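You operate a simulated robot arm through the tools that you are given. There is no shell and no other tool.

You are at the controls of a simulated robot arm. One attempt, no reset.

TASK
Set both axle stands to hole 3 and pin them.

It is judged by the outcome, as a careful person would: the job done as asked, and still so three seconds after it is handed in. It fails if anything else is knocked over, pushed out of place, dropped, spilled or broken.

THE ROBOT
A 7-joint arm with a two-finger parallel gripper, fixed in place. Base frame: the origin is on the floor under the middle of its stand, x ahead of it, y to its left, z up; the work surface is at about z = 850. Lengths are in mm, angles in degrees, forces in N, time in s.
With the tool pointing down near the work surface it reaches from about 260 to 700 mm from the base axis. Its first joint turns from -143.0 to 143.0 degrees. Payload 3 kg.
Tool frame: the origin (TCP) lies between the finger pads and is the grasp point; the fingertips stand 30 mm ahead of it; z points along the fingers, y is the line along which they close. The gripper opens to 110 mm. The fingers are 20 mm wide and 10 mm thick; the gripper's body (48 by 112 mm) begins 55 mm behind the TCP.
Orientation is that of the tool frame in the base frame, as [roll, pitch, yaw] about the fixed x, y, z axes, in that order (R = Rz(yaw) Ry(pitch) Rx(roll)). With the fingers straight down and closing along the base's y, the tool's x points along the base's -x, its y along +y and its z along -z.

THE INTERFACE
- The arm moves only by the tool nudge_tool. Its argument "moves" is a list of rows, each an object (a shift or turn left out is 0, a gripper value left out holds the last) with "offset": the shift along the tool's x, y, z in units of 30 mm (1.0 is 30 mm), a list of three; "delta_rot": the turn, a rotation vector about the tool's x, y, z in units of 4 degrees (1.0 is 4 degrees), a list of three; "hand": the opening, from 0 (shut) to 1 (fully open). In form: [{"offset": [x, y, z], "delta_rot": [wx, wy, wz], "hand": hand}, ...]. A call has 1 to 20 rows; each row shifts and turns the commanded pose from where the row before left it, along the tool's axes as they then stand. A call with a number of a shift or a turn outside -1 to 1 is refused whole. A row lasts 0.2 s, in which the tool goes at most 50 mm and 8.6 degrees; a call with a longer step from one row to the next is refused whole, and so is a gripper value outside its range. Where a pose cannot be reached the arm comes as near as it can. A force on the tool above 40 N (or 10 N above the force at the start of the call, whichever is more), or a blocked arm, ends the call early, and 0.2 s more pass. The fingers move at their own pace (about 108 mm/s each) and stop on an object; they squeeze with about 26 N. The grip force told is the motor's: it shows also when the fingers shut on nothing. Time passes only in rows, and 0.2 s behind the last, so rows that do not move let the fingers close. The reply holds the time, the measured pose of the TCP, the force on the tool along the base axes, the opening and the grip force, in the units named above and with some noise, with the torque about the TCP (base axes, N m) and any sound that the robot's microphone picked up, and new pictures: "pictures" is both (left out), scene, wrist or none.
- Cameras (640 x 400 px; columns grow to the right, rows downward): "scene" is fixed at [401.3, -650, 1600.9]; the picture's right is [0.98, -0.21, 0.00], its down [-0.08, -0.36, -0.93] and it looks along [0.20, 0.91, -0.36] (base axes); focal length 316 px, centre (320, 200). "wrist" rides on the gripper at [72, 17, -103] in the tool frame; the picture's right is [-0.23, 0.97, 0.00], its down [-0.76, -0.18, -0.62] and it looks along [-0.61, -0.14, 0.78] (tool axes); focal length 222 px, centre (320, 200). There is no depth. A picture from a camera that has moved, and an enlarged one, comes with that camera's place and axes in the base frame and with its lens.
- move_column(by): slides the trunk up (or, below 0, down) by that many mm; the arm rides with it, the base frame stays. It gives what a move gives, with no picture.
- zoom(camera, box): a new picture of the part [left, top, right, bottom] of that camera's present view, enlarged. No time passes.
- sign_off(): hands the job in; it is judged then, once.

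Places have to be worked out from the pictures, the camera data and where the tool is seen. Open the gripper and draw the arm clear of the work before you hand the job in, unless the task says otherwise.

The tools are called after ">>>" by a JSON object that holds its "method" and its "body". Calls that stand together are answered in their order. nudge_tool: Moves the arm, as the interface text tells. Its arguments: {"type":"object","properties":{"moves":{"type":"array","items":{"type":"object","properties":{"offset":{"type":"array","items":{"type":"number"}},"delta_rot":{"type":"array","items":{"type":"number"}},"hand":{"type":"number"}}}},"pictures":{"type":"string","enum":["both","scene","wrist","none"]}},"required":["moves"]} The other tools are called the same way: move_column (by) moves the trunk up or down; zoom (camera, box) takes an enlarged picture of a part of a camera's view; sign_off () hands the job in.

At the start:

```text
time: 0.0
position: [471.2, 360.1, 1371.7]
tool_rot: [180.0, -0.1, 180.0]
force: [-0.1, 0.3, 0.4]
wrist_torque: [0.02, 0.01, -0.01]
gripper_width: 109.9
gripper_force: 0.1
trunk travel left (down, up): [-889.0, 1.0]
```

scene: 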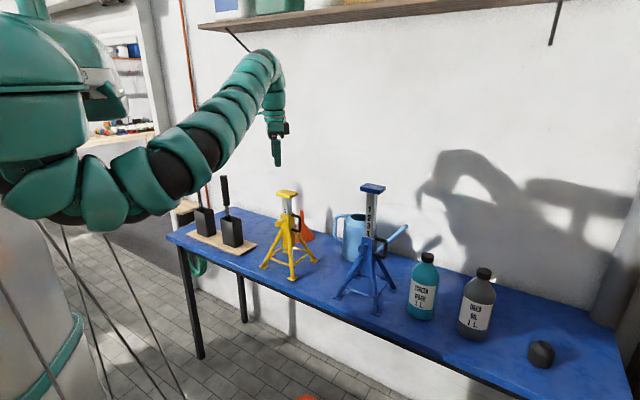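
wrist: 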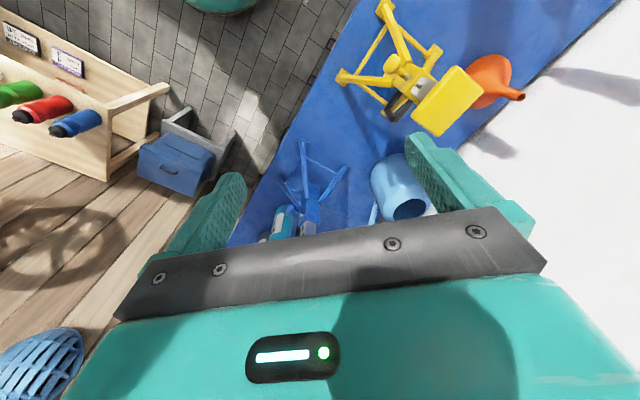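

I'll start by looking closely at both stands, and at the things around them, before I move anything.

>>> {"method": "zoom", "body": {"camera": "scene", "box": [250, 170, 330, 290]}}

>>> {"method": "zoom", "body": {"camera": "scene", "box": [325, 170, 415, 320]}}

>>> {"method": "zoom", "body": {"camera": "scene", "box": [160, 160, 640, 400]}}

>>> {"method": "zoom", "body": {"camera": "wrist", "box": [240, 0, 560, 240]}}

```text
3.33 times, centred on (290, 230) of scene
camera zoom: at [401.3, -650.0, 1600.9], right [0.98, -0.21, 0.0], down [-0.08, -0.36, -0.93], along [0.2, 0.91, -0.36], focal length 1054 px, centre (420, 100)
```

zoom: 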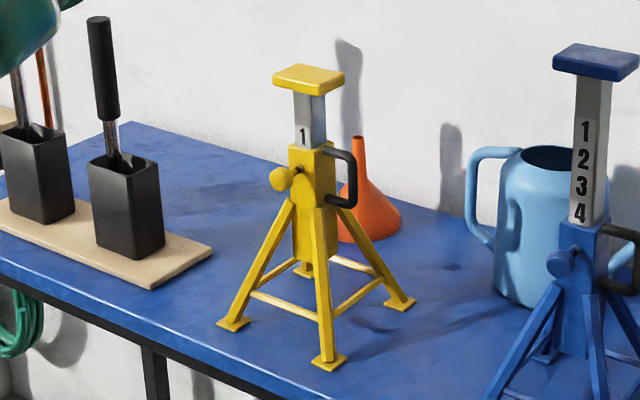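

```text
2.67 times, centred on (370, 245) of scene
camera zoom: at [401.3, -650.0, 1600.9], right [0.98, -0.21, 0.0], down [-0.08, -0.36, -0.93], along [0.2, 0.91, -0.36], focal length 843 px, centre (187, 80)
```

zoom: 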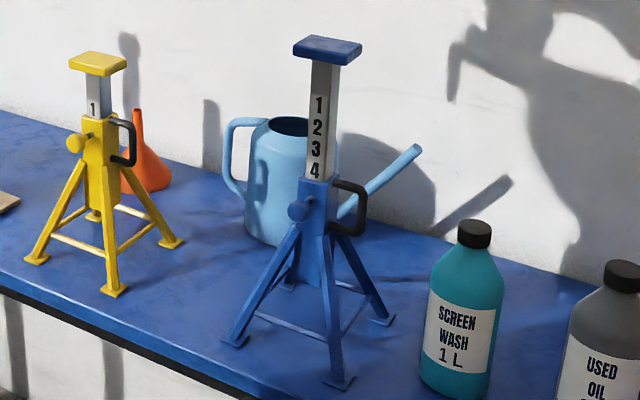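

```text
1.33 times, centred on (400, 280) of scene
camera zoom: at [401.3, -650.0, 1600.9], right [0.98, -0.21, 0.0], down [-0.08, -0.36, -0.93], along [0.2, 0.91, -0.36], focal length 422 px, centre (213, 93)
```

zoom: 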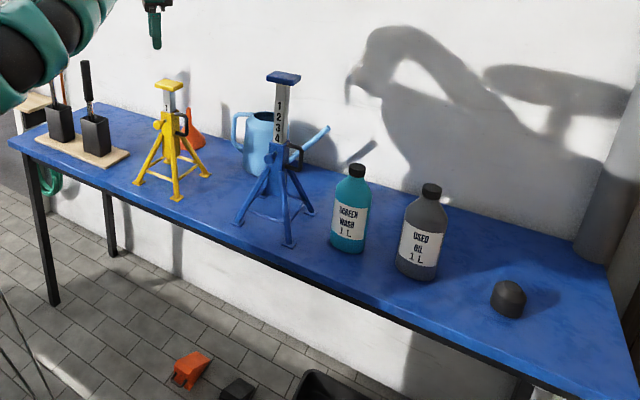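

```text
1.67 times, centred on (400, 120) of wrist
camera zoom: at [398.1, 376.8, 1473.8], right [0.23, 0.97, 0.0], down [0.76, -0.18, 0.62], along [0.61, -0.14, -0.78], focal length 370 px, centre (187, 333)
```

zoom: 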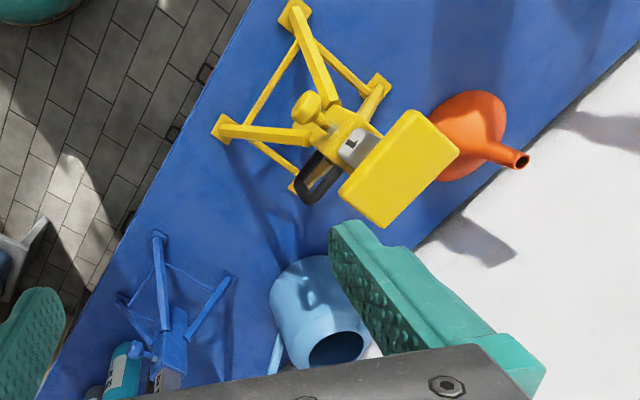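

The stands sit at about (521, 526) for yellow and (777, 263) for blue. Next I zoom in hard on the collars to understand the pin mechanism.

>>> {"method": "zoom", "body": {"camera": "scene", "box": [268, 185, 316, 235]}}

>>> {"method": "zoom", "body": {"camera": "scene", "box": [345, 180, 400, 280]}}

>>> {"method": "zoom", "body": {"camera": "wrist", "box": [360, 30, 460, 130]}}

>>> {"method": "zoom", "body": {"camera": "wrist", "box": [240, 130, 380, 240]}}

```text
8.00 times, centred on (292, 210) of scene
camera zoom: at [401.3, -650.0, 1600.9], right [0.98, -0.21, 0.0], down [-0.08, -0.36, -0.93], along [0.2, 0.91, -0.36], focal length 2530 px, centre (544, 120)
```

zoom: 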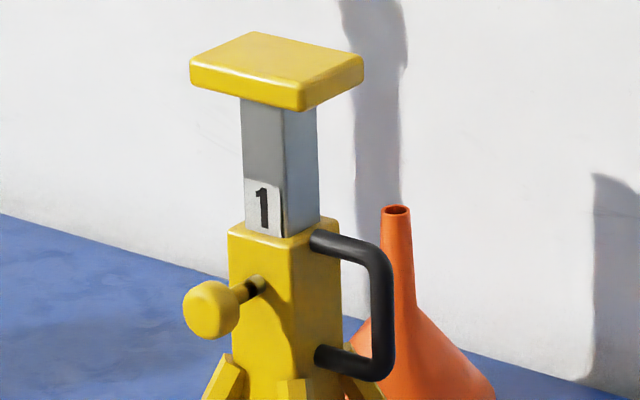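

```text
4.00 times, centred on (372, 230) of scene
camera zoom: at [401.3, -650.0, 1600.9], right [0.98, -0.21, 0.0], down [-0.08, -0.36, -0.93], along [0.2, 0.91, -0.36], focal length 1265 px, centre (110, 80)
```

zoom: 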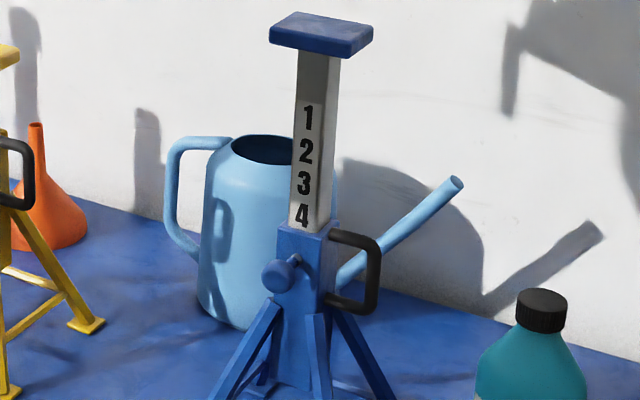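

```text
4.00 times, centred on (410, 80) of wrist
camera zoom: at [398.1, 376.8, 1473.8], right [0.23, 0.97, 0.0], down [0.76, -0.18, 0.62], along [0.61, -0.14, -0.78], focal length 888 px, centre (-40, 680)
```

zoom: 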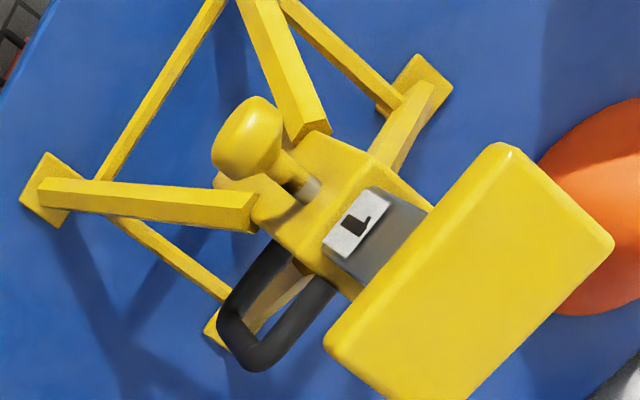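

```text
3.64 times, centred on (310, 185) of wrist
camera zoom: at [398.1, 376.8, 1473.8], right [0.23, 0.97, 0.0], down [0.76, -0.18, 0.62], along [0.61, -0.14, -0.78], focal length 808 px, centre (356, 254)
```

zoom: 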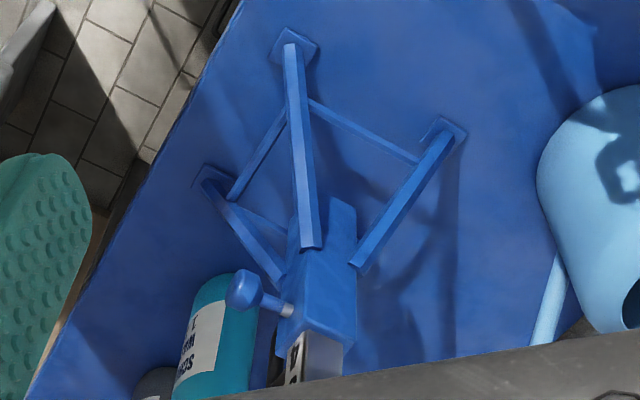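

Both collars face the front of the bench, along base (-0.7, -0.7). Each has a round pull-knob on that face and a fixed black handle on the right. I turn the tool to face the stands, staying high and well clear, to get a close look.

>>> {"method": "nudge_tool", "body": {"moves": [{"delta_rot": [0, 0, -1]}, {"delta_rot": [0, 0, -1]}, {"delta_rot": [0, 0, -1]}, {"delta_rot": [0, 0, -1]}, {"delta_rot": [0, 0, -1]}, {"delta_rot": [0, 0, -1]}, {"delta_rot": [0, 0, -1]}, {"delta_rot": [0, 0, -1]}, {"delta_rot": [0, 0, -1]}, {"delta_rot": [0, 0, -1]}, {"delta_rot": [0, 0, -1]}, {"delta_rot": [0, 0, -0.25]}], "pictures": "both"}}

```text
time: 2.6
position: [471.4, 358.9, 1371.3]
tool_rot: [179.9, 0.0, -134.9]
force: [0.2, 0.0, -0.5]
wrist_torque: [0.02, 0.01, 0.03]
gripper_width: 110.1
gripper_force: 0.0
trunk travel left (down, up): [-889.0, 1.0]
camera wrist: at [407.4, 320.5, 1473.7], right [-0.53, 0.85, 0.0], down [0.66, 0.41, 0.62], along [0.53, 0.33, -0.78], focal length 222 px, centre (320, 200)
```

scene: 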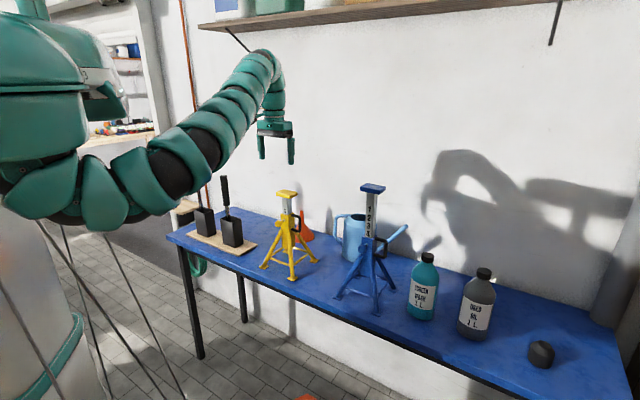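
wrist: 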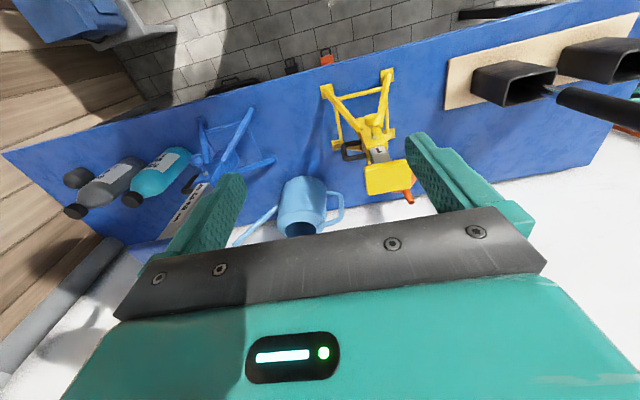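

The tool now faces the bench square-on. I tilt it up to horizontal around the TCP, still above everything.

>>> {"method": "nudge_tool", "body": {"moves": [{"delta_rot": [0, -1, 0]}, {"delta_rot": [0, -1, 0]}, {"delta_rot": [0, -1, 0]}, {"delta_rot": [0, -1, 0]}, {"delta_rot": [0, -1, 0]}, {"delta_rot": [0, -1, 0]}, {"delta_rot": [0, -1, 0]}, {"delta_rot": [0, -1, 0]}, {"delta_rot": [0, -1, 0]}, {"delta_rot": [0, -1, 0]}, {"delta_rot": [0, -1, 0]}], "pictures": "both"}}

```text
time: 5.0
position: [474.7, 372.1, 1378.2]
tool_rot: [-179.9, 23.5, -134.3]
force: [0.2, 0.4, -1.0]
wrist_torque: [0.0, -0.01, 0.01]
gripper_width: 110.0
gripper_force: 0.0
out of reach, approached as far as the arm can: row 5, 6, 7, 8, 9, 10, 11
trunk travel left (down, up): [-889.0, 1.0]
camera wrist: at [387.0, 308.1, 1442.5], right [-0.55, 0.83, 0.09], down [0.44, 0.2, 0.88], along [0.71, 0.52, -0.47], focal length 222 px, centre (320, 200)
```

scene: 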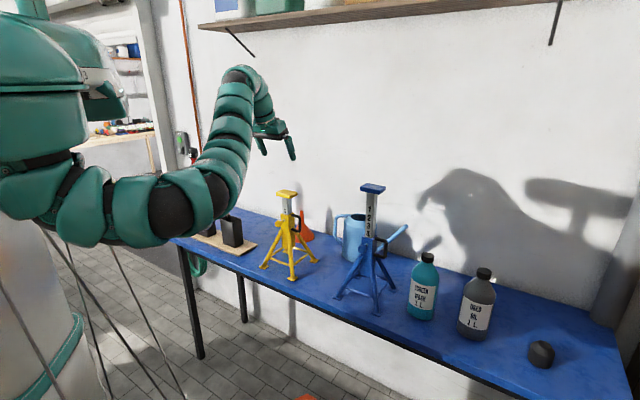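
wrist: 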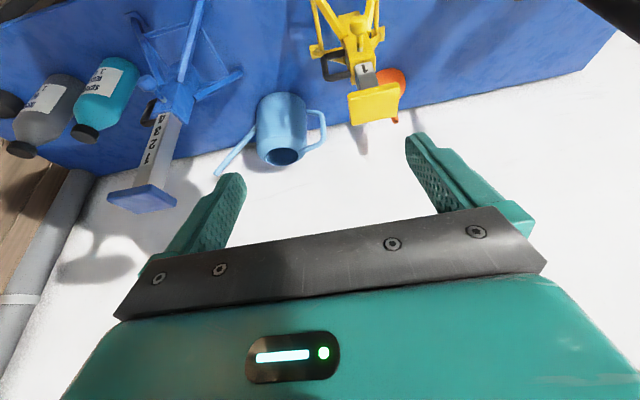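

The wrist reached a limit at about 23° of tilt because the arm is folded too tightly at this height. I'll back the tilt off and check how the commanded pose behaves before trying lower down.

>>> {"method": "nudge_tool", "body": {"moves": [{"delta_rot": [0, 1, 0]}, {"delta_rot": [0, 1, 0]}, {"delta_rot": [0, 1, 0]}], "pictures": "none"}}

```text
time: 5.8
position: [475.5, 371.9, 1377.0]
tool_rot: [180.0, 11.9, -135.0]
force: [-0.8, 1.4, 0.5]
wrist_torque: [0.01, 0.04, 0.01]
gripper_width: 110.3
gripper_force: 0.1
trunk travel left (down, up): [-889.0, 1.0]
```

Each call starts from the measured pose, which is useful. I lower the tool straight down about 240 mm at the front of the bench, where nothing is in the way.

>>> {"method": "nudge_tool", "body": {"moves": [{"offset": [0.206, 0, 0.979]}, {"offset": [0.206, 0, 0.979]}, {"offset": [0.206, 0, 0.979]}, {"offset": [0.206, 0, 0.979]}, {"offset": [0.206, 0, 0.979]}, {"offset": [0.206, 0, 0.979]}, {"offset": [0.206, 0, 0.979]}, {"offset": [0.206, 0, 0.979]}], "pictures": "scene"}}

```text
time: 7.6
position: [475.8, 373.0, 1136.8]
tool_rot: [-179.9, 12.1, -135.0]
force: [-0.6, 0.7, 0.0]
wrist_torque: [0.01, 0.0, -0.03]
gripper_width: 110.3
gripper_force: 0.1
trunk travel left (down, up): [-889.0, 1.0]
```

scene: 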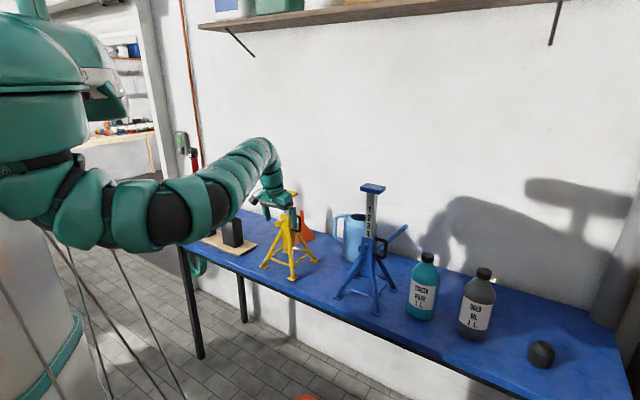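

There is plenty of room here. I tilt again towards horizontal.

>>> {"method": "nudge_tool", "body": {"moves": [{"delta_rot": [0, -1, 0]}, {"delta_rot": [0, -1, 0]}, {"delta_rot": [0, -1, 0]}, {"delta_rot": [0, -1, 0]}, {"delta_rot": [0, -1, 0]}, {"delta_rot": [0, -1, 0]}, {"delta_rot": [0, -1, 0]}, {"delta_rot": [0, -1, 0]}, {"delta_rot": [0, -1, 0]}, {"delta_rot": [0, -1, 0]}], "pictures": "both"}}

```text
time: 9.8
position: [475.8, 369.9, 1136.6]
tool_rot: [-180.0, 52.0, -135.0]
force: [0.1, 0.7, 0.8]
wrist_torque: [0.02, 0.01, -0.02]
gripper_width: 109.8
gripper_force: 0.1
out of reach, approached as far as the arm can: row 1
trunk travel left (down, up): [-889.0, 1.0]
camera wrist: at [374.0, 293.9, 1142.4], right [-0.59, 0.79, 0.18], down [0.11, -0.14, 0.98], along [0.8, 0.6, 0.0], focal length 222 px, centre (320, 200)
```

scene: 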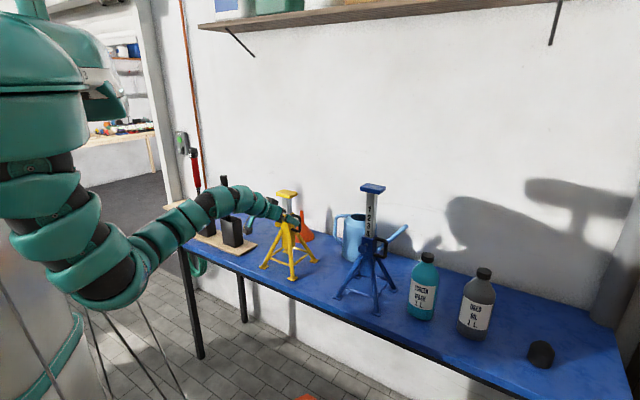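
wrist: 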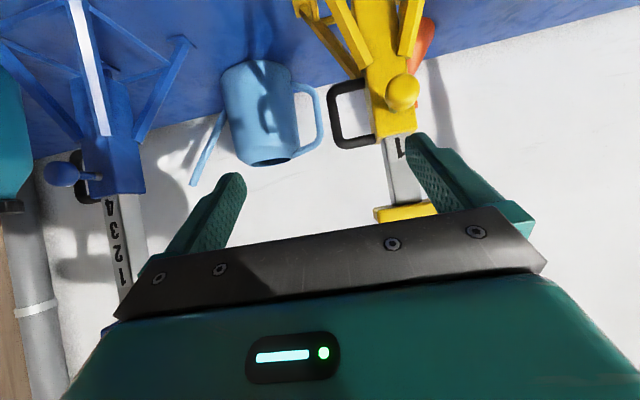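

The tilt is now 52° and the arm has settled elbow-down. I continue to horizontal.

>>> {"method": "nudge_tool", "body": {"moves": [{"delta_rot": [0, -1, 0]}, {"delta_rot": [0, -1, 0]}, {"delta_rot": [0, -1, 0]}, {"delta_rot": [0, -1, 0]}, {"delta_rot": [0, -1, 0]}, {"delta_rot": [0, -1, 0]}, {"delta_rot": [0, -1, 0]}, {"delta_rot": [0, -1, 0]}, {"delta_rot": [0, -1, 0]}, {"delta_rot": [0, -0.5, 0]}], "pictures": "both"}}

```text
time: 12.0
position: [476.8, 371.9, 1137.4]
tool_rot: [-158.8, 90.0, -113.6]
force: [0.1, 0.0, 0.0]
wrist_torque: [0.03, 0.0, 0.03]
gripper_width: 110.0
gripper_force: 0.1
trunk travel left (down, up): [-889.0, 1.0]
camera wrist: at [390.9, 310.4, 1064.0], right [-0.69, 0.69, 0.23], down [-0.32, -0.57, 0.76], along [0.65, 0.45, 0.61], focal length 222 px, centre (320, 200)
```

scene: 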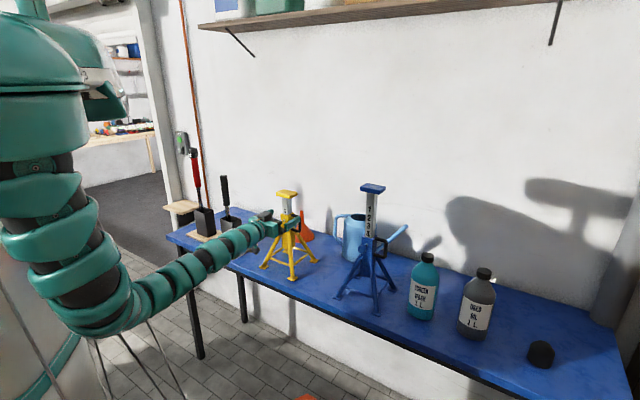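
wrist: 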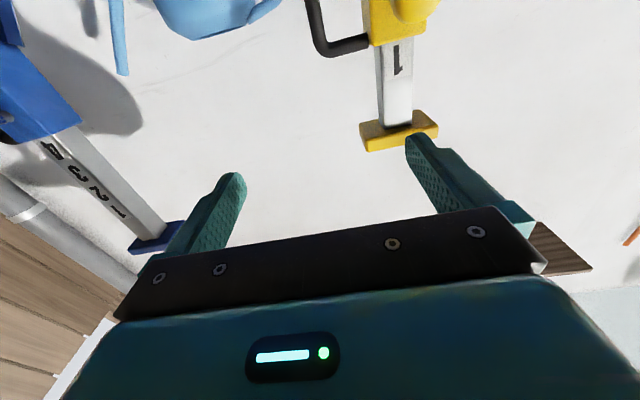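

Horizontal works in this arm configuration. I zoom the wrist view to inspect the post faces and labels.

>>> {"method": "zoom", "body": {"camera": "wrist", "box": [340, 0, 460, 160]}}

>>> {"method": "zoom", "body": {"camera": "wrist", "box": [0, 60, 200, 260]}}

>>> {"method": "zoom", "body": {"camera": "scene", "box": [345, 215, 400, 265]}}

```text
2.50 times, centred on (400, 80) of wrist
camera zoom: at [390.9, 310.4, 1064.0], right [-0.69, 0.69, 0.23], down [-0.32, -0.57, 0.76], along [0.65, 0.45, 0.61], focal length 555 px, centre (120, 500)
```

zoom: 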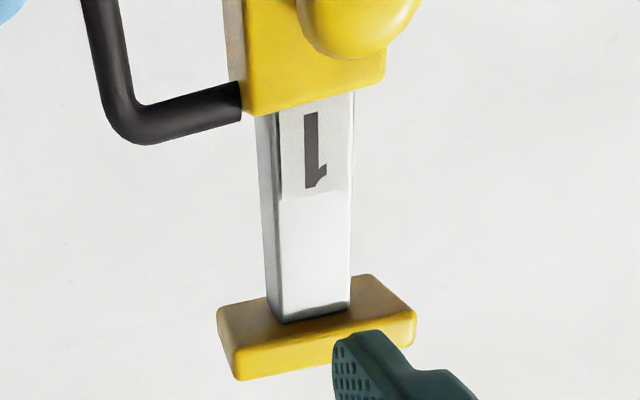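

```text
2.00 times, centred on (100, 160) of wrist
camera zoom: at [390.9, 310.4, 1064.0], right [-0.69, 0.69, 0.23], down [-0.32, -0.57, 0.76], along [0.65, 0.45, 0.61], focal length 444 px, centre (760, 280)
```

zoom: 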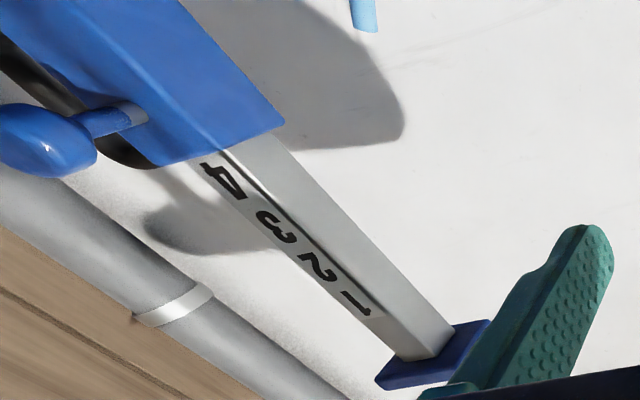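

```text
8.00 times, centred on (372, 240) of scene
camera zoom: at [401.3, -650.0, 1600.9], right [0.98, -0.21, 0.0], down [-0.08, -0.36, -0.93], along [0.2, 0.91, -0.36], focal length 2530 px, centre (-100, -120)
```

zoom: 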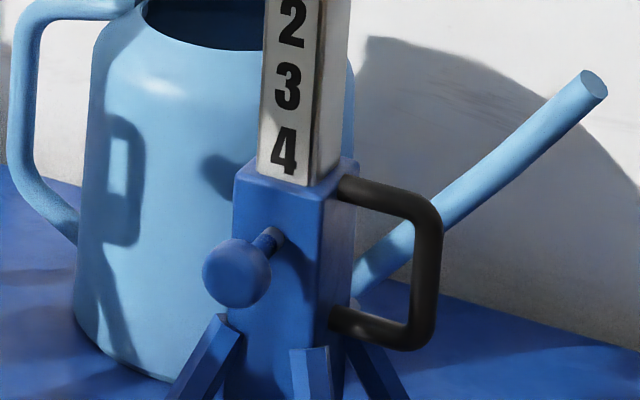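

The label strip reads 1 just above the yellow collar and 4 just above the blue collar. So yellow is at hole 1 and must go up two holes, and blue is at hole 4 and must come down one. I line the tool up in front of the yellow knob, at roughly s=686 depth and z=1064.

>>> {"method": "nudge_tool", "body": {"moves": [{"offset": [0.81, 0.863, 0]}, {"offset": [0.81, 0.863, 0]}, {"offset": [0.81, 0.863, 0]}], "pictures": "both"}}

>>> {"method": "zoom", "body": {"camera": "scene", "box": [240, 180, 340, 260]}}

```text
time: 12.8
position: [420.4, 425.8, 1062.6]
tool_rot: [20.7, 89.9, 65.8]
force: [0.3, 0.3, -0.5]
wrist_torque: [0.03, 0.01, -0.04]
gripper_width: 109.8
gripper_force: 0.0
trunk travel left (down, up): [-889.0, 1.0]
camera wrist: at [334.4, 365.3, 989.3], right [-0.69, 0.69, 0.23], down [-0.32, -0.57, 0.76], along [0.65, 0.45, 0.61], focal length 222 px, centre (320, 200)
```

scene: 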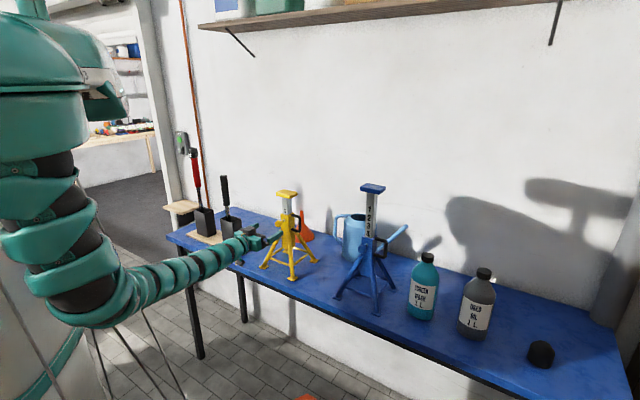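
wrist: 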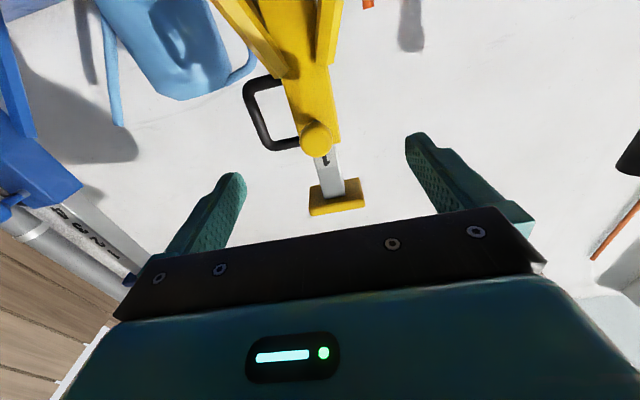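

```text
5.00 times, centred on (290, 220) of scene
camera zoom: at [401.3, -650.0, 1600.9], right [0.98, -0.21, 0.0], down [-0.08, -0.36, -0.93], along [0.2, 0.91, -0.36], focal length 1581 px, centre (470, 100)
```

zoom: 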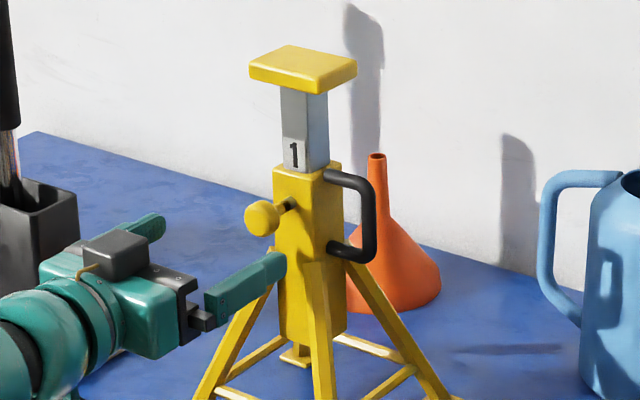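

The knob sits almost exactly on the tool axis in the wrist view. I zoom in to refine its height before moving in.

>>> {"method": "zoom", "body": {"camera": "wrist", "box": [230, 60, 410, 220]}}

```text
2.50 times, centred on (320, 140) of wrist
camera zoom: at [334.4, 365.3, 989.3], right [-0.69, 0.69, 0.23], down [-0.32, -0.57, 0.76], along [0.65, 0.45, 0.61], focal length 555 px, centre (320, 350)
```

zoom: 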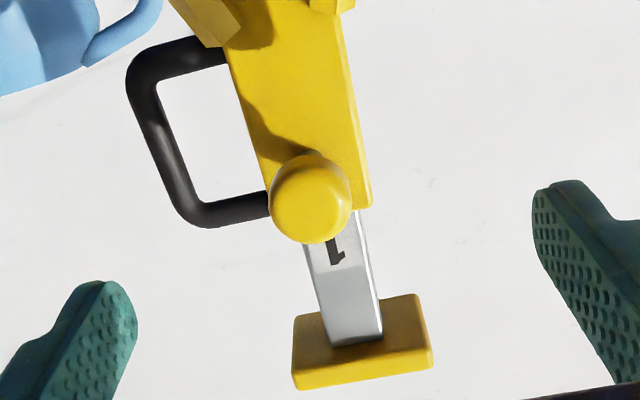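

From this, the knob is about 27 mm across, with its front face near s=670 and its centre near z=1065. I advance partway with the fingers open around it, then measure again.

>>> {"method": "nudge_tool", "body": {"moves": [{"offset": [-0.1, -0.07, 0.9]}, {"offset": [0, 0, 0.8]}], "pictures": "both"}}

>>> {"method": "zoom", "body": {"camera": "wrist", "box": [230, 60, 410, 220]}}

>>> {"method": "zoom", "body": {"camera": "scene", "box": [250, 190, 320, 250]}}

```text
time: 13.4
position: [459.0, 462.5, 1068.5]
tool_rot: [-115.5, 90.0, -70.4]
force: [-0.4, 0.5, -0.6]
wrist_torque: [-0.01, 0.02, -0.05]
gripper_width: 110.2
gripper_force: 0.1
trunk travel left (down, up): [-889.0, 1.0]
camera wrist: at [372.5, 401.5, 994.1], right [-0.69, 0.69, 0.23], down [-0.31, -0.57, 0.76], along [0.65, 0.46, 0.61], focal length 222 px, centre (320, 200)
```

scene: 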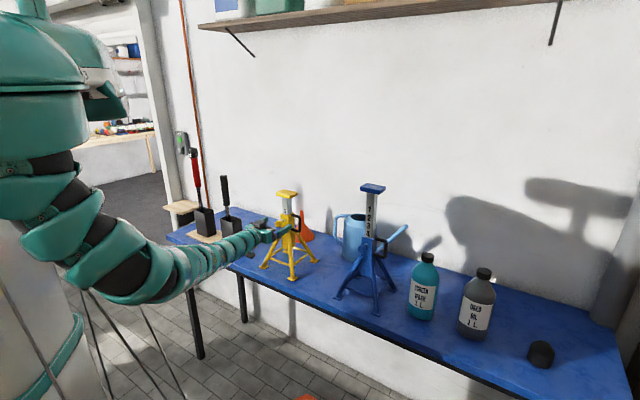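
wrist: 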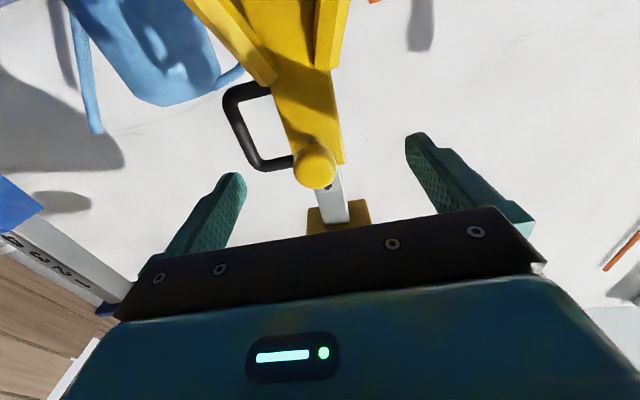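

```text
2.50 times, centred on (320, 140) of wrist
camera zoom: at [372.5, 401.5, 994.1], right [-0.69, 0.69, 0.23], down [-0.31, -0.57, 0.76], along [0.65, 0.46, 0.61], focal length 555 px, centre (320, 350)
```

zoom: 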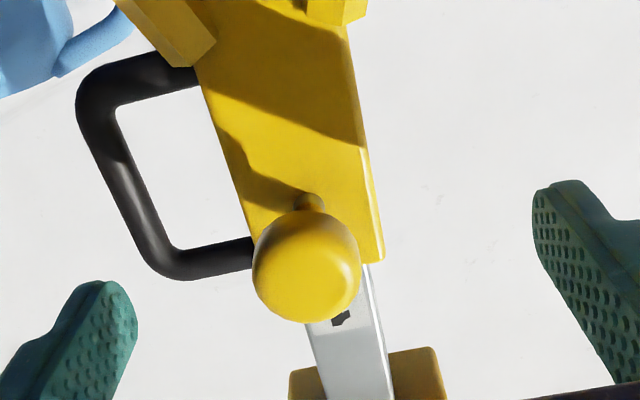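

```text
6.67 times, centred on (285, 220) of scene
camera zoom: at [401.3, -650.0, 1600.9], right [0.98, -0.21, 0.0], down [-0.08, -0.36, -0.93], along [0.2, 0.91, -0.36], focal length 2108 px, centre (553, 67)
```

zoom: 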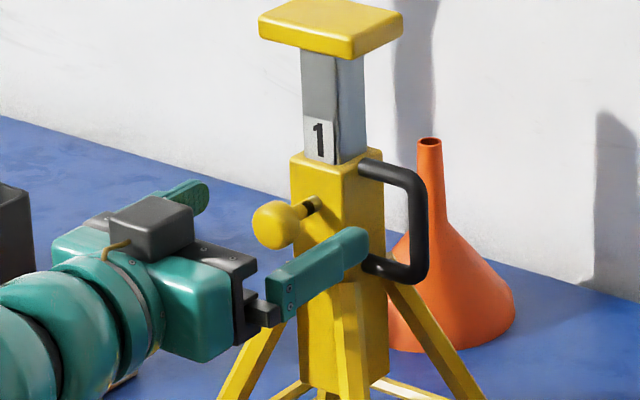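

Triangulating the two views puts the knob at w≈0, z≈1067, with its front around s≈672. I move 20 mm forward so the pads straddle it, then close gently.

>>> {"method": "nudge_tool", "body": {"moves": [{"offset": [0.04, -0.09, 0.35]}, {"offset": [0, 0, 0.35]}, {"hand": 0.6}, {"hand": 0.3}, {"hand": 0}, {"hand": 0}, {"hand": 0}], "pictures": "both"}}

>>> {"method": "zoom", "body": {"camera": "wrist", "box": [230, 80, 410, 240]}}

>>> {"method": "zoom", "body": {"camera": "scene", "box": [250, 190, 320, 250]}}

```text
time: 15.0
position: [475.0, 474.4, 1066.6]
tool_rot: [7.7, 89.9, 52.9]
force: [-1.8, 2.5, 1.8]
wrist_torque: [0.0, 0.02, 0.02]
gripper_width: 26.9
gripper_force: 26.3
trunk travel left (down, up): [-889.0, 1.0]
camera wrist: at [389.0, 413.8, 993.1], right [-0.69, 0.69, 0.23], down [-0.31, -0.57, 0.76], along [0.65, 0.45, 0.61], focal length 222 px, centre (320, 200)
```

scene: 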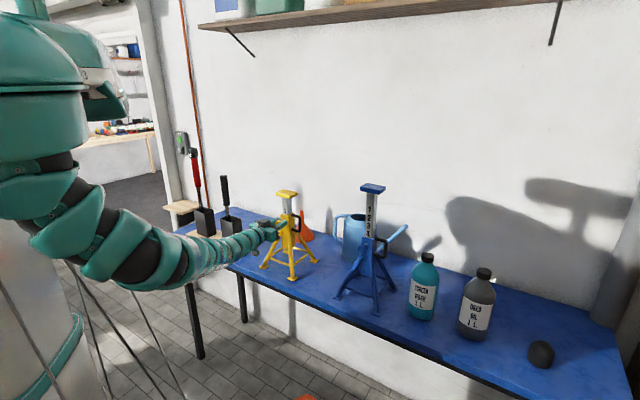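
wrist: 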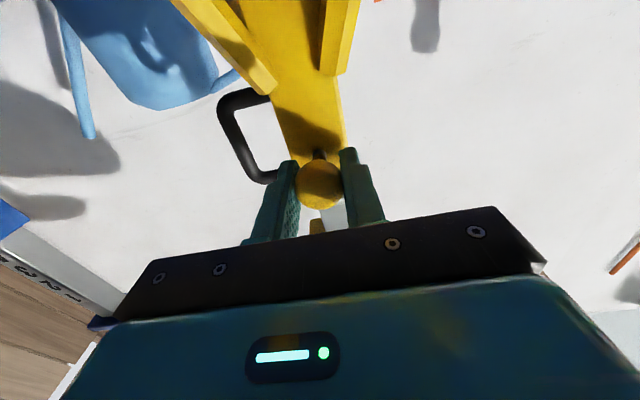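

```text
2.50 times, centred on (320, 160) of wrist
camera zoom: at [389.0, 413.8, 993.1], right [-0.69, 0.69, 0.23], down [-0.31, -0.57, 0.76], along [0.65, 0.45, 0.61], focal length 555 px, centre (320, 300)
```

zoom: 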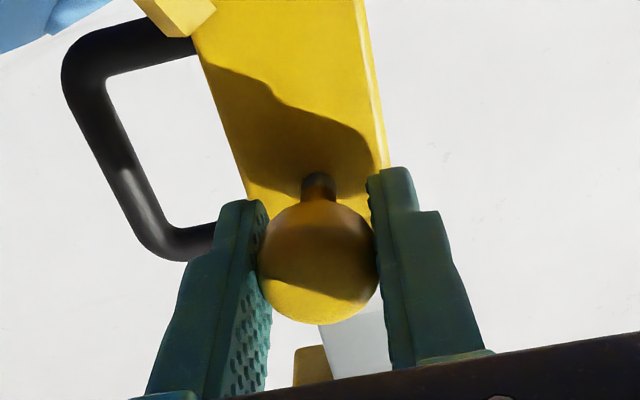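

```text
6.67 times, centred on (285, 220) of scene
camera zoom: at [401.3, -650.0, 1600.9], right [0.98, -0.21, 0.0], down [-0.08, -0.36, -0.93], along [0.2, 0.91, -0.36], focal length 2108 px, centre (553, 67)
```

zoom: 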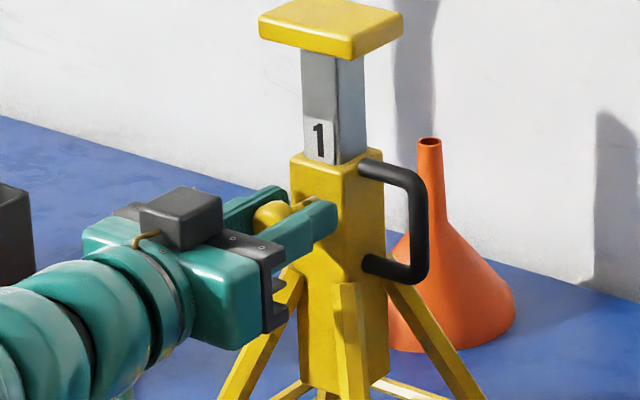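

I have the knob, 26.9 mm across at full grip force. Now I pull straight back in small steps while watching the force.

>>> {"method": "nudge_tool", "body": {"moves": [{"offset": [0, 0, -0.07]}, {"offset": [0, 0, -0.07]}, {"offset": [0, 0, -0.07]}, {"offset": [0, 0, -0.07]}], "pictures": "wrist"}}

>>> {"method": "zoom", "body": {"camera": "wrist", "box": [230, 80, 410, 240]}}

>>> {"method": "zoom", "body": {"camera": "scene", "box": [250, 190, 320, 250]}}

```text
time: 16.0
position: [468.0, 467.9, 1066.5]
tool_rot: [47.8, 89.9, 92.8]
force: [0.1, 0.6, 4.4]
wrist_torque: [-0.02, 0.0, 0.04]
gripper_width: 27.1
gripper_force: 25.6
trunk travel left (down, up): [-889.0, 1.0]
camera wrist: at [382.8, 407.6, 993.1], right [-0.69, 0.69, 0.23], down [-0.31, -0.57, 0.76], along [0.65, 0.45, 0.61], focal length 222 px, centre (320, 200)
```

wrist: 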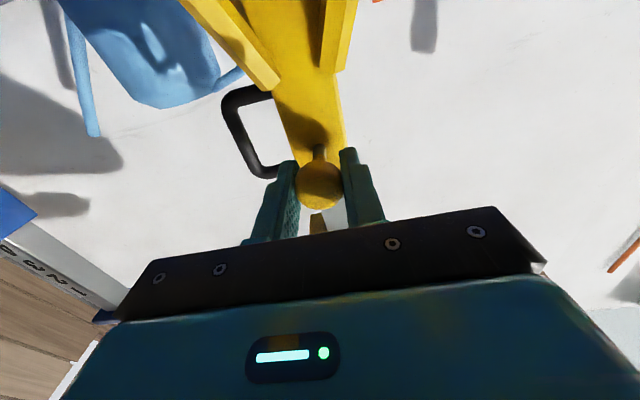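

```text
2.50 times, centred on (320, 160) of wrist
camera zoom: at [382.8, 407.6, 993.1], right [-0.69, 0.69, 0.23], down [-0.31, -0.57, 0.76], along [0.65, 0.45, 0.61], focal length 555 px, centre (320, 300)
```

zoom: 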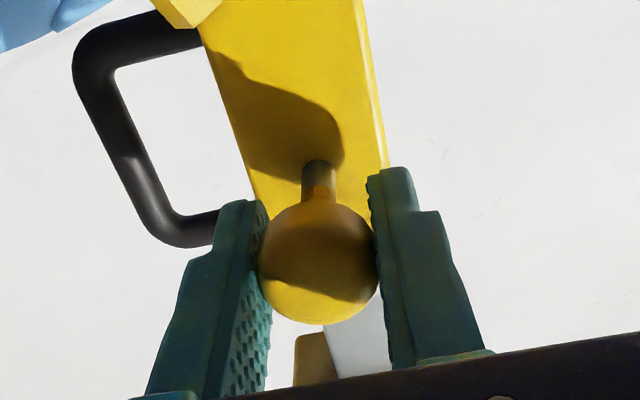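

```text
6.67 times, centred on (285, 220) of scene
camera zoom: at [401.3, -650.0, 1600.9], right [0.98, -0.21, 0.0], down [-0.08, -0.36, -0.93], along [0.2, 0.91, -0.36], focal length 2108 px, centre (553, 67)
```

zoom: 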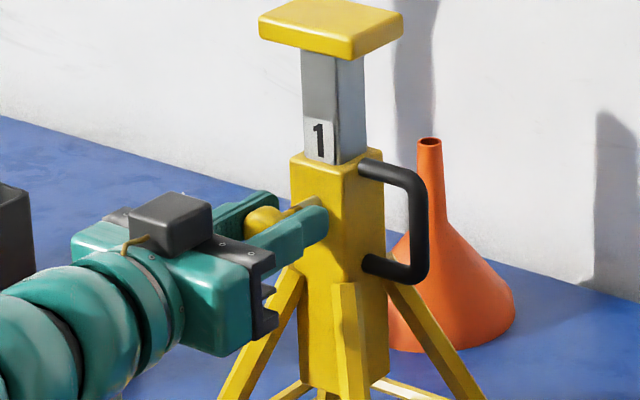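

The knob came out about 9 mm with almost no resistance, and the stand did not move. The post is still at the same height, so I continue pulling.

>>> {"method": "nudge_tool", "body": {"moves": [{"offset": [0, 0, -0.07]}, {"offset": [0, 0, -0.07]}, {"offset": [0, 0, -0.07]}, {"offset": [0, 0, -0.07]}], "pictures": "wrist"}}

>>> {"method": "zoom", "body": {"camera": "wrist", "box": [230, 80, 410, 240]}}

>>> {"method": "zoom", "body": {"camera": "scene", "box": [250, 190, 320, 250]}}

```text
time: 17.0
position: [462.9, 461.5, 1066.6]
tool_rot: [-12.5, 89.9, 32.5]
force: [0.3, -0.5, 9.1]
wrist_torque: [0.22, -0.08, -0.04]
gripper_width: 26.8
gripper_force: 25.7
trunk travel left (down, up): [-889.0, 1.0]
camera wrist: at [377.0, 401.9, 992.8], right [-0.69, 0.69, 0.23], down [-0.32, -0.57, 0.76], along [0.65, 0.45, 0.61], focal length 222 px, centre (320, 200)
```

wrist: 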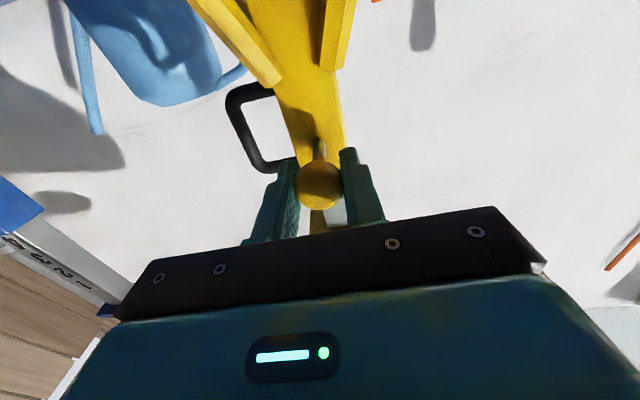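

```text
2.50 times, centred on (320, 160) of wrist
camera zoom: at [377.0, 401.9, 992.8], right [-0.69, 0.69, 0.23], down [-0.32, -0.57, 0.76], along [0.65, 0.45, 0.61], focal length 555 px, centre (320, 300)
```

zoom: 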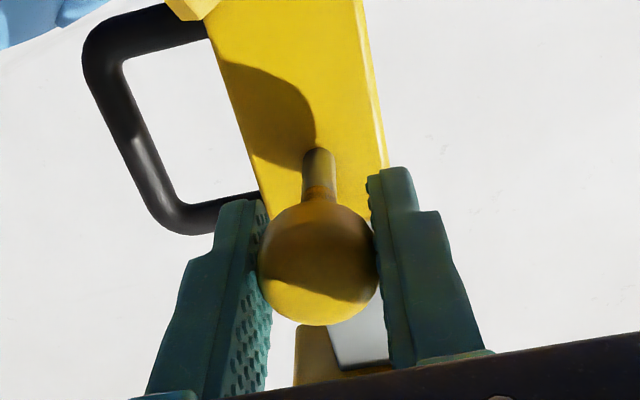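

```text
6.67 times, centred on (285, 220) of scene
camera zoom: at [401.3, -650.0, 1600.9], right [0.98, -0.21, 0.0], down [-0.08, -0.36, -0.93], along [0.2, 0.91, -0.36], focal length 2108 px, centre (553, 67)
```

zoom: 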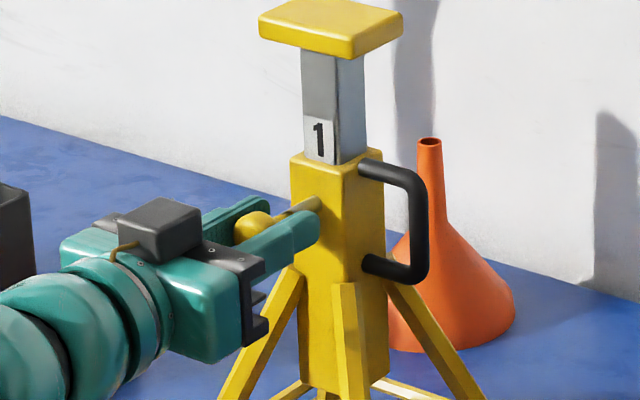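

The pin is out about 18 mm. Some vertical load (9 N up on the tool) is building from a slight height mismatch, so I ease the tool up about 1 mm while I keep pulling.

>>> {"method": "nudge_tool", "body": {"moves": [{"offset": [-0.03, 0, 0]}, {"offset": [0, 0, -0.07]}, {"offset": [0, 0, -0.07]}, {"offset": [0, 0, -0.07]}], "pictures": "wrist"}}

>>> {"method": "zoom", "body": {"camera": "wrist", "box": [230, 80, 410, 240]}}

>>> {"method": "zoom", "body": {"camera": "scene", "box": [250, 190, 320, 250]}}

```text
time: 18.0
position: [457.5, 456.6, 1067.1]
tool_rot: [5.8, 89.9, 51.0]
force: [0.9, -1.4, 6.4]
wrist_torque: [-0.15, 0.14, 0.04]
gripper_width: 26.6
gripper_force: 25.7
trunk travel left (down, up): [-889.0, 1.0]
camera wrist: at [371.5, 396.4, 992.9], right [-0.69, 0.69, 0.23], down [-0.32, -0.57, 0.76], along [0.65, 0.45, 0.61], focal length 222 px, centre (320, 200)
```

wrist: 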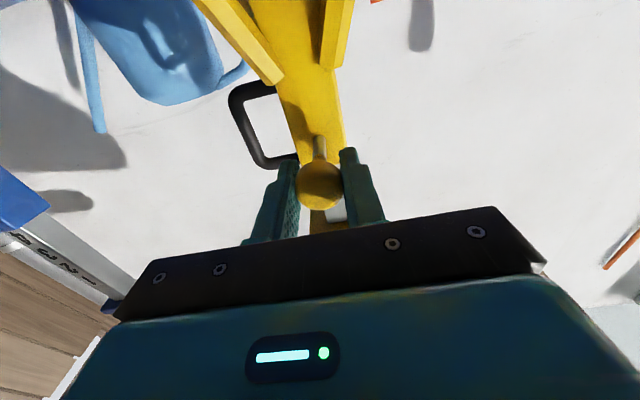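

```text
2.50 times, centred on (320, 160) of wrist
camera zoom: at [371.5, 396.4, 992.9], right [-0.69, 0.69, 0.23], down [-0.32, -0.57, 0.76], along [0.65, 0.45, 0.61], focal length 555 px, centre (320, 300)
```

zoom: 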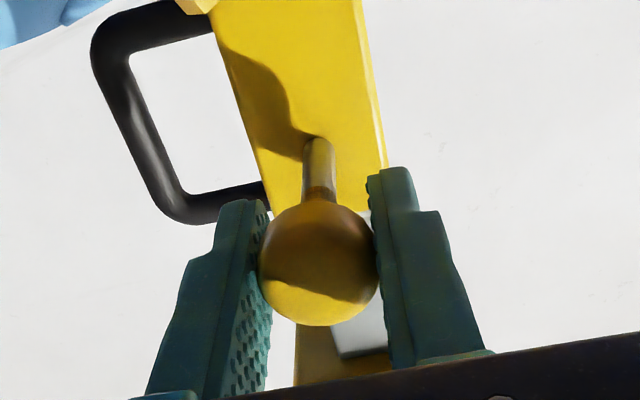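

```text
6.67 times, centred on (285, 220) of scene
camera zoom: at [401.3, -650.0, 1600.9], right [0.98, -0.21, 0.0], down [-0.08, -0.36, -0.93], along [0.2, 0.91, -0.36], focal length 2108 px, centre (553, 67)
```

zoom: 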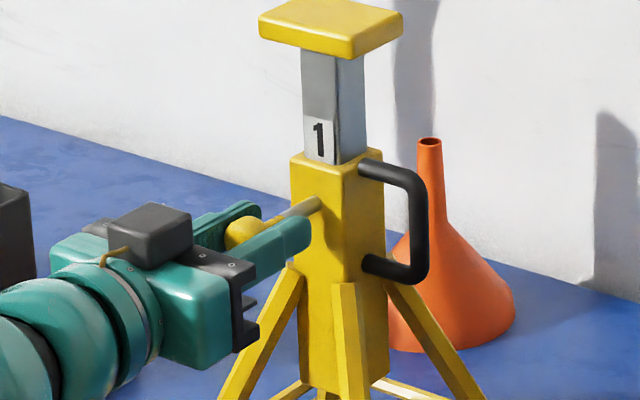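

The pin is about 25 mm out, the force along the pull is still near zero, and the post is unmoved. I continue in small steps to find the end of travel.

>>> {"method": "nudge_tool", "body": {"moves": [{"offset": [0, 0, -0.06]}, {"offset": [0, 0, -0.06]}, {"offset": [0, 0, -0.06]}], "pictures": "none"}}

>>> {"method": "zoom", "body": {"camera": "scene", "box": [250, 190, 320, 250]}}

>>> {"method": "zoom", "body": {"camera": "wrist", "box": [230, 80, 410, 240]}}

```text
time: 18.8
position: [454.9, 453.9, 1066.4]
tool_rot: [-100.4, 90.0, -55.4]
force: [-0.5, 0.0, 4.3]
wrist_torque: [0.07, 0.02, -0.06]
gripper_width: 26.8
gripper_force: 25.9
trunk travel left (down, up): [-889.0, 1.0]
```

```text
6.67 times, centred on (285, 220) of scene
camera zoom: at [401.3, -650.0, 1600.9], right [0.98, -0.21, 0.0], down [-0.08, -0.36, -0.93], along [0.2, 0.91, -0.36], focal length 2108 px, centre (553, 67)
```

zoom: 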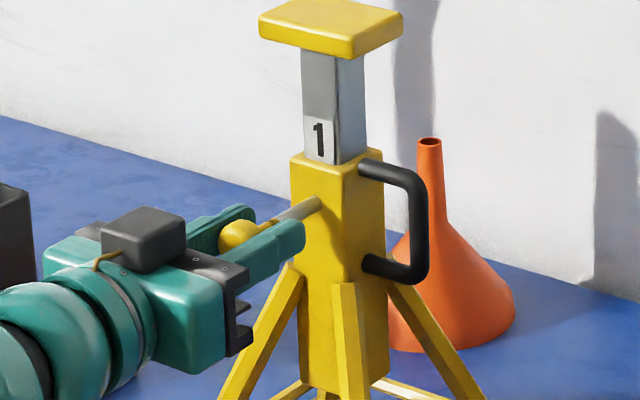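

```text
2.50 times, centred on (320, 160) of wrist
camera zoom: at [367.6, 392.5, 993.0], right [-0.69, 0.69, 0.23], down [-0.31, -0.57, 0.76], along [0.65, 0.45, 0.61], focal length 555 px, centre (320, 300)
```

zoom: 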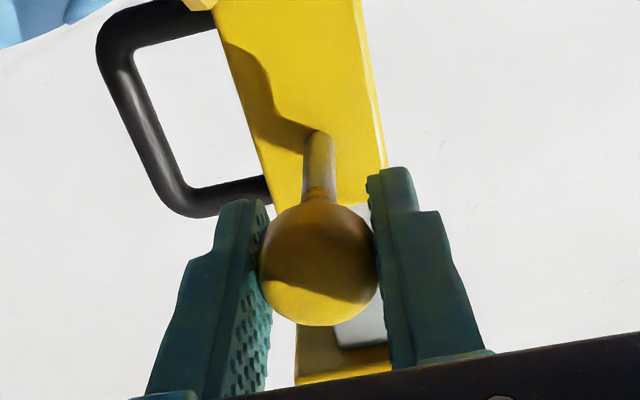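

The pin is 29 mm out and still sliding freely. I take a few more millimetres.

>>> {"method": "nudge_tool", "body": {"moves": [{"offset": [-0.02, 0, -0.06]}, {"offset": [0, 0, -0.06]}, {"offset": [0, 0, -0.06]}], "pictures": "none"}}

>>> {"method": "zoom", "body": {"camera": "scene", "box": [250, 190, 320, 250]}}

>>> {"method": "zoom", "body": {"camera": "wrist", "box": [230, 80, 410, 240]}}

```text
time: 19.6
position: [450.4, 450.5, 1067.2]
tool_rot: [-166.0, 89.9, -120.9]
force: [0.4, -1.1, 0.6]
wrist_torque: [-0.1, 0.13, -0.03]
gripper_width: 26.7
gripper_force: 26.3
trunk travel left (down, up): [-889.0, 1.0]
```

```text
6.67 times, centred on (285, 220) of scene
camera zoom: at [401.3, -650.0, 1600.9], right [0.98, -0.21, 0.0], down [-0.08, -0.36, -0.93], along [0.2, 0.91, -0.36], focal length 2108 px, centre (553, 67)
```

zoom: 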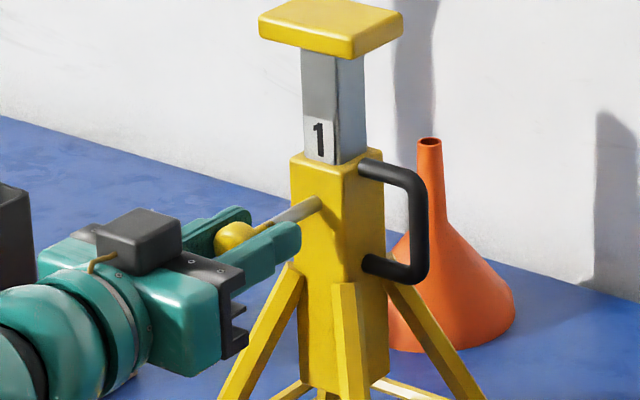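

```text
2.50 times, centred on (320, 160) of wrist
camera zoom: at [365.0, 389.7, 993.1], right [-0.69, 0.69, 0.23], down [-0.31, -0.57, 0.76], along [0.65, 0.45, 0.61], focal length 555 px, centre (320, 300)
```

zoom: 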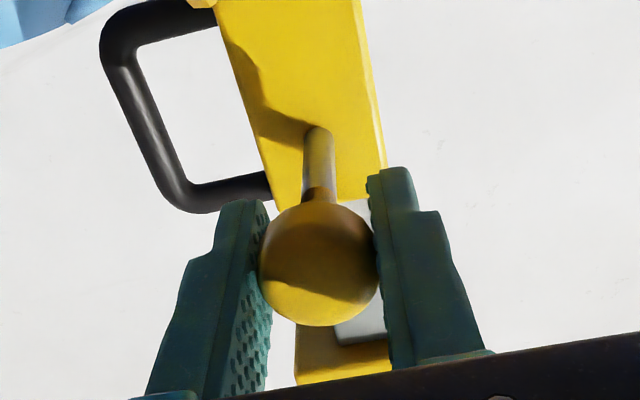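

It is 34 mm out and still free. I probe a little further in tiny steps to find out whether the pin is captive.

>>> {"method": "nudge_tool", "body": {"moves": [{"offset": [0, 0, -0.06]}, {"offset": [0, 0, -0.06]}], "pictures": "none"}}

>>> {"method": "zoom", "body": {"camera": "wrist", "box": [230, 80, 410, 240]}}

```text
time: 20.2
position: [448.2, 448.0, 1067.5]
tool_rot: [-32.4, 90.0, 12.8]
force: [-1.2, 0.6, 0.4]
wrist_torque: [-0.21, 0.21, 0.0]
gripper_width: 26.8
gripper_force: 26.1
trunk travel left (down, up): [-889.0, 1.0]
```

```text
2.50 times, centred on (320, 160) of wrist
camera zoom: at [362.2, 387.0, 993.1], right [-0.69, 0.69, 0.23], down [-0.31, -0.57, 0.76], along [0.65, 0.45, 0.61], focal length 555 px, centre (320, 300)
```

zoom: 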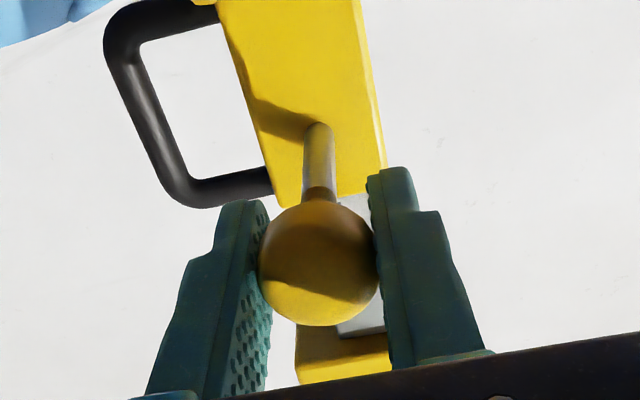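

>>> {"method": "nudge_tool", "body": {"moves": [{"offset": [0, 0, -0.06]}, {"offset": [0, 0, -0.06]}], "pictures": "none"}}

>>> {"method": "zoom", "body": {"camera": "wrist", "box": [230, 80, 410, 240]}}

>>> {"method": "zoom", "body": {"camera": "scene", "box": [250, 190, 320, 250]}}

```text
time: 20.8
position: [445.5, 444.8, 1066.1]
tool_rot: [141.0, 89.9, -173.9]
force: [-0.5, -0.1, -0.3]
wrist_torque: [-0.05, 0.16, -0.02]
gripper_width: 26.8
gripper_force: 26.4
trunk travel left (down, up): [-889.0, 1.0]
```

```text
2.50 times, centred on (320, 160) of wrist
camera zoom: at [360.0, 384.4, 993.4], right [-0.69, 0.69, 0.23], down [-0.31, -0.57, 0.76], along [0.65, 0.45, 0.61], focal length 555 px, centre (320, 300)
```

zoom: 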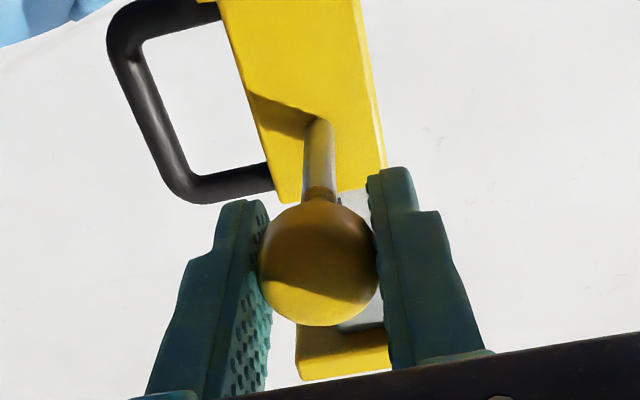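

```text
6.67 times, centred on (285, 220) of scene
camera zoom: at [401.3, -650.0, 1600.9], right [0.98, -0.21, 0.0], down [-0.08, -0.36, -0.93], along [0.2, 0.91, -0.36], focal length 2108 px, centre (553, 67)
```

zoom: 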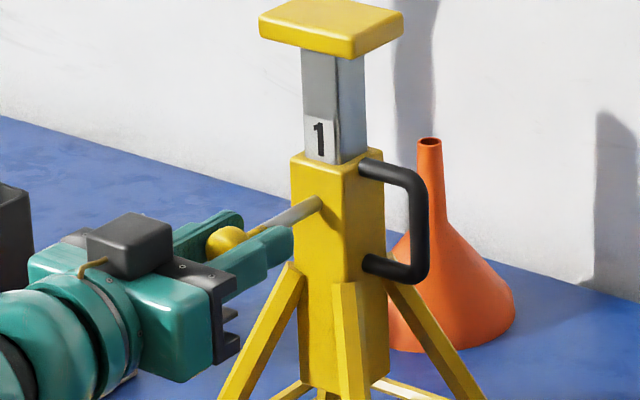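

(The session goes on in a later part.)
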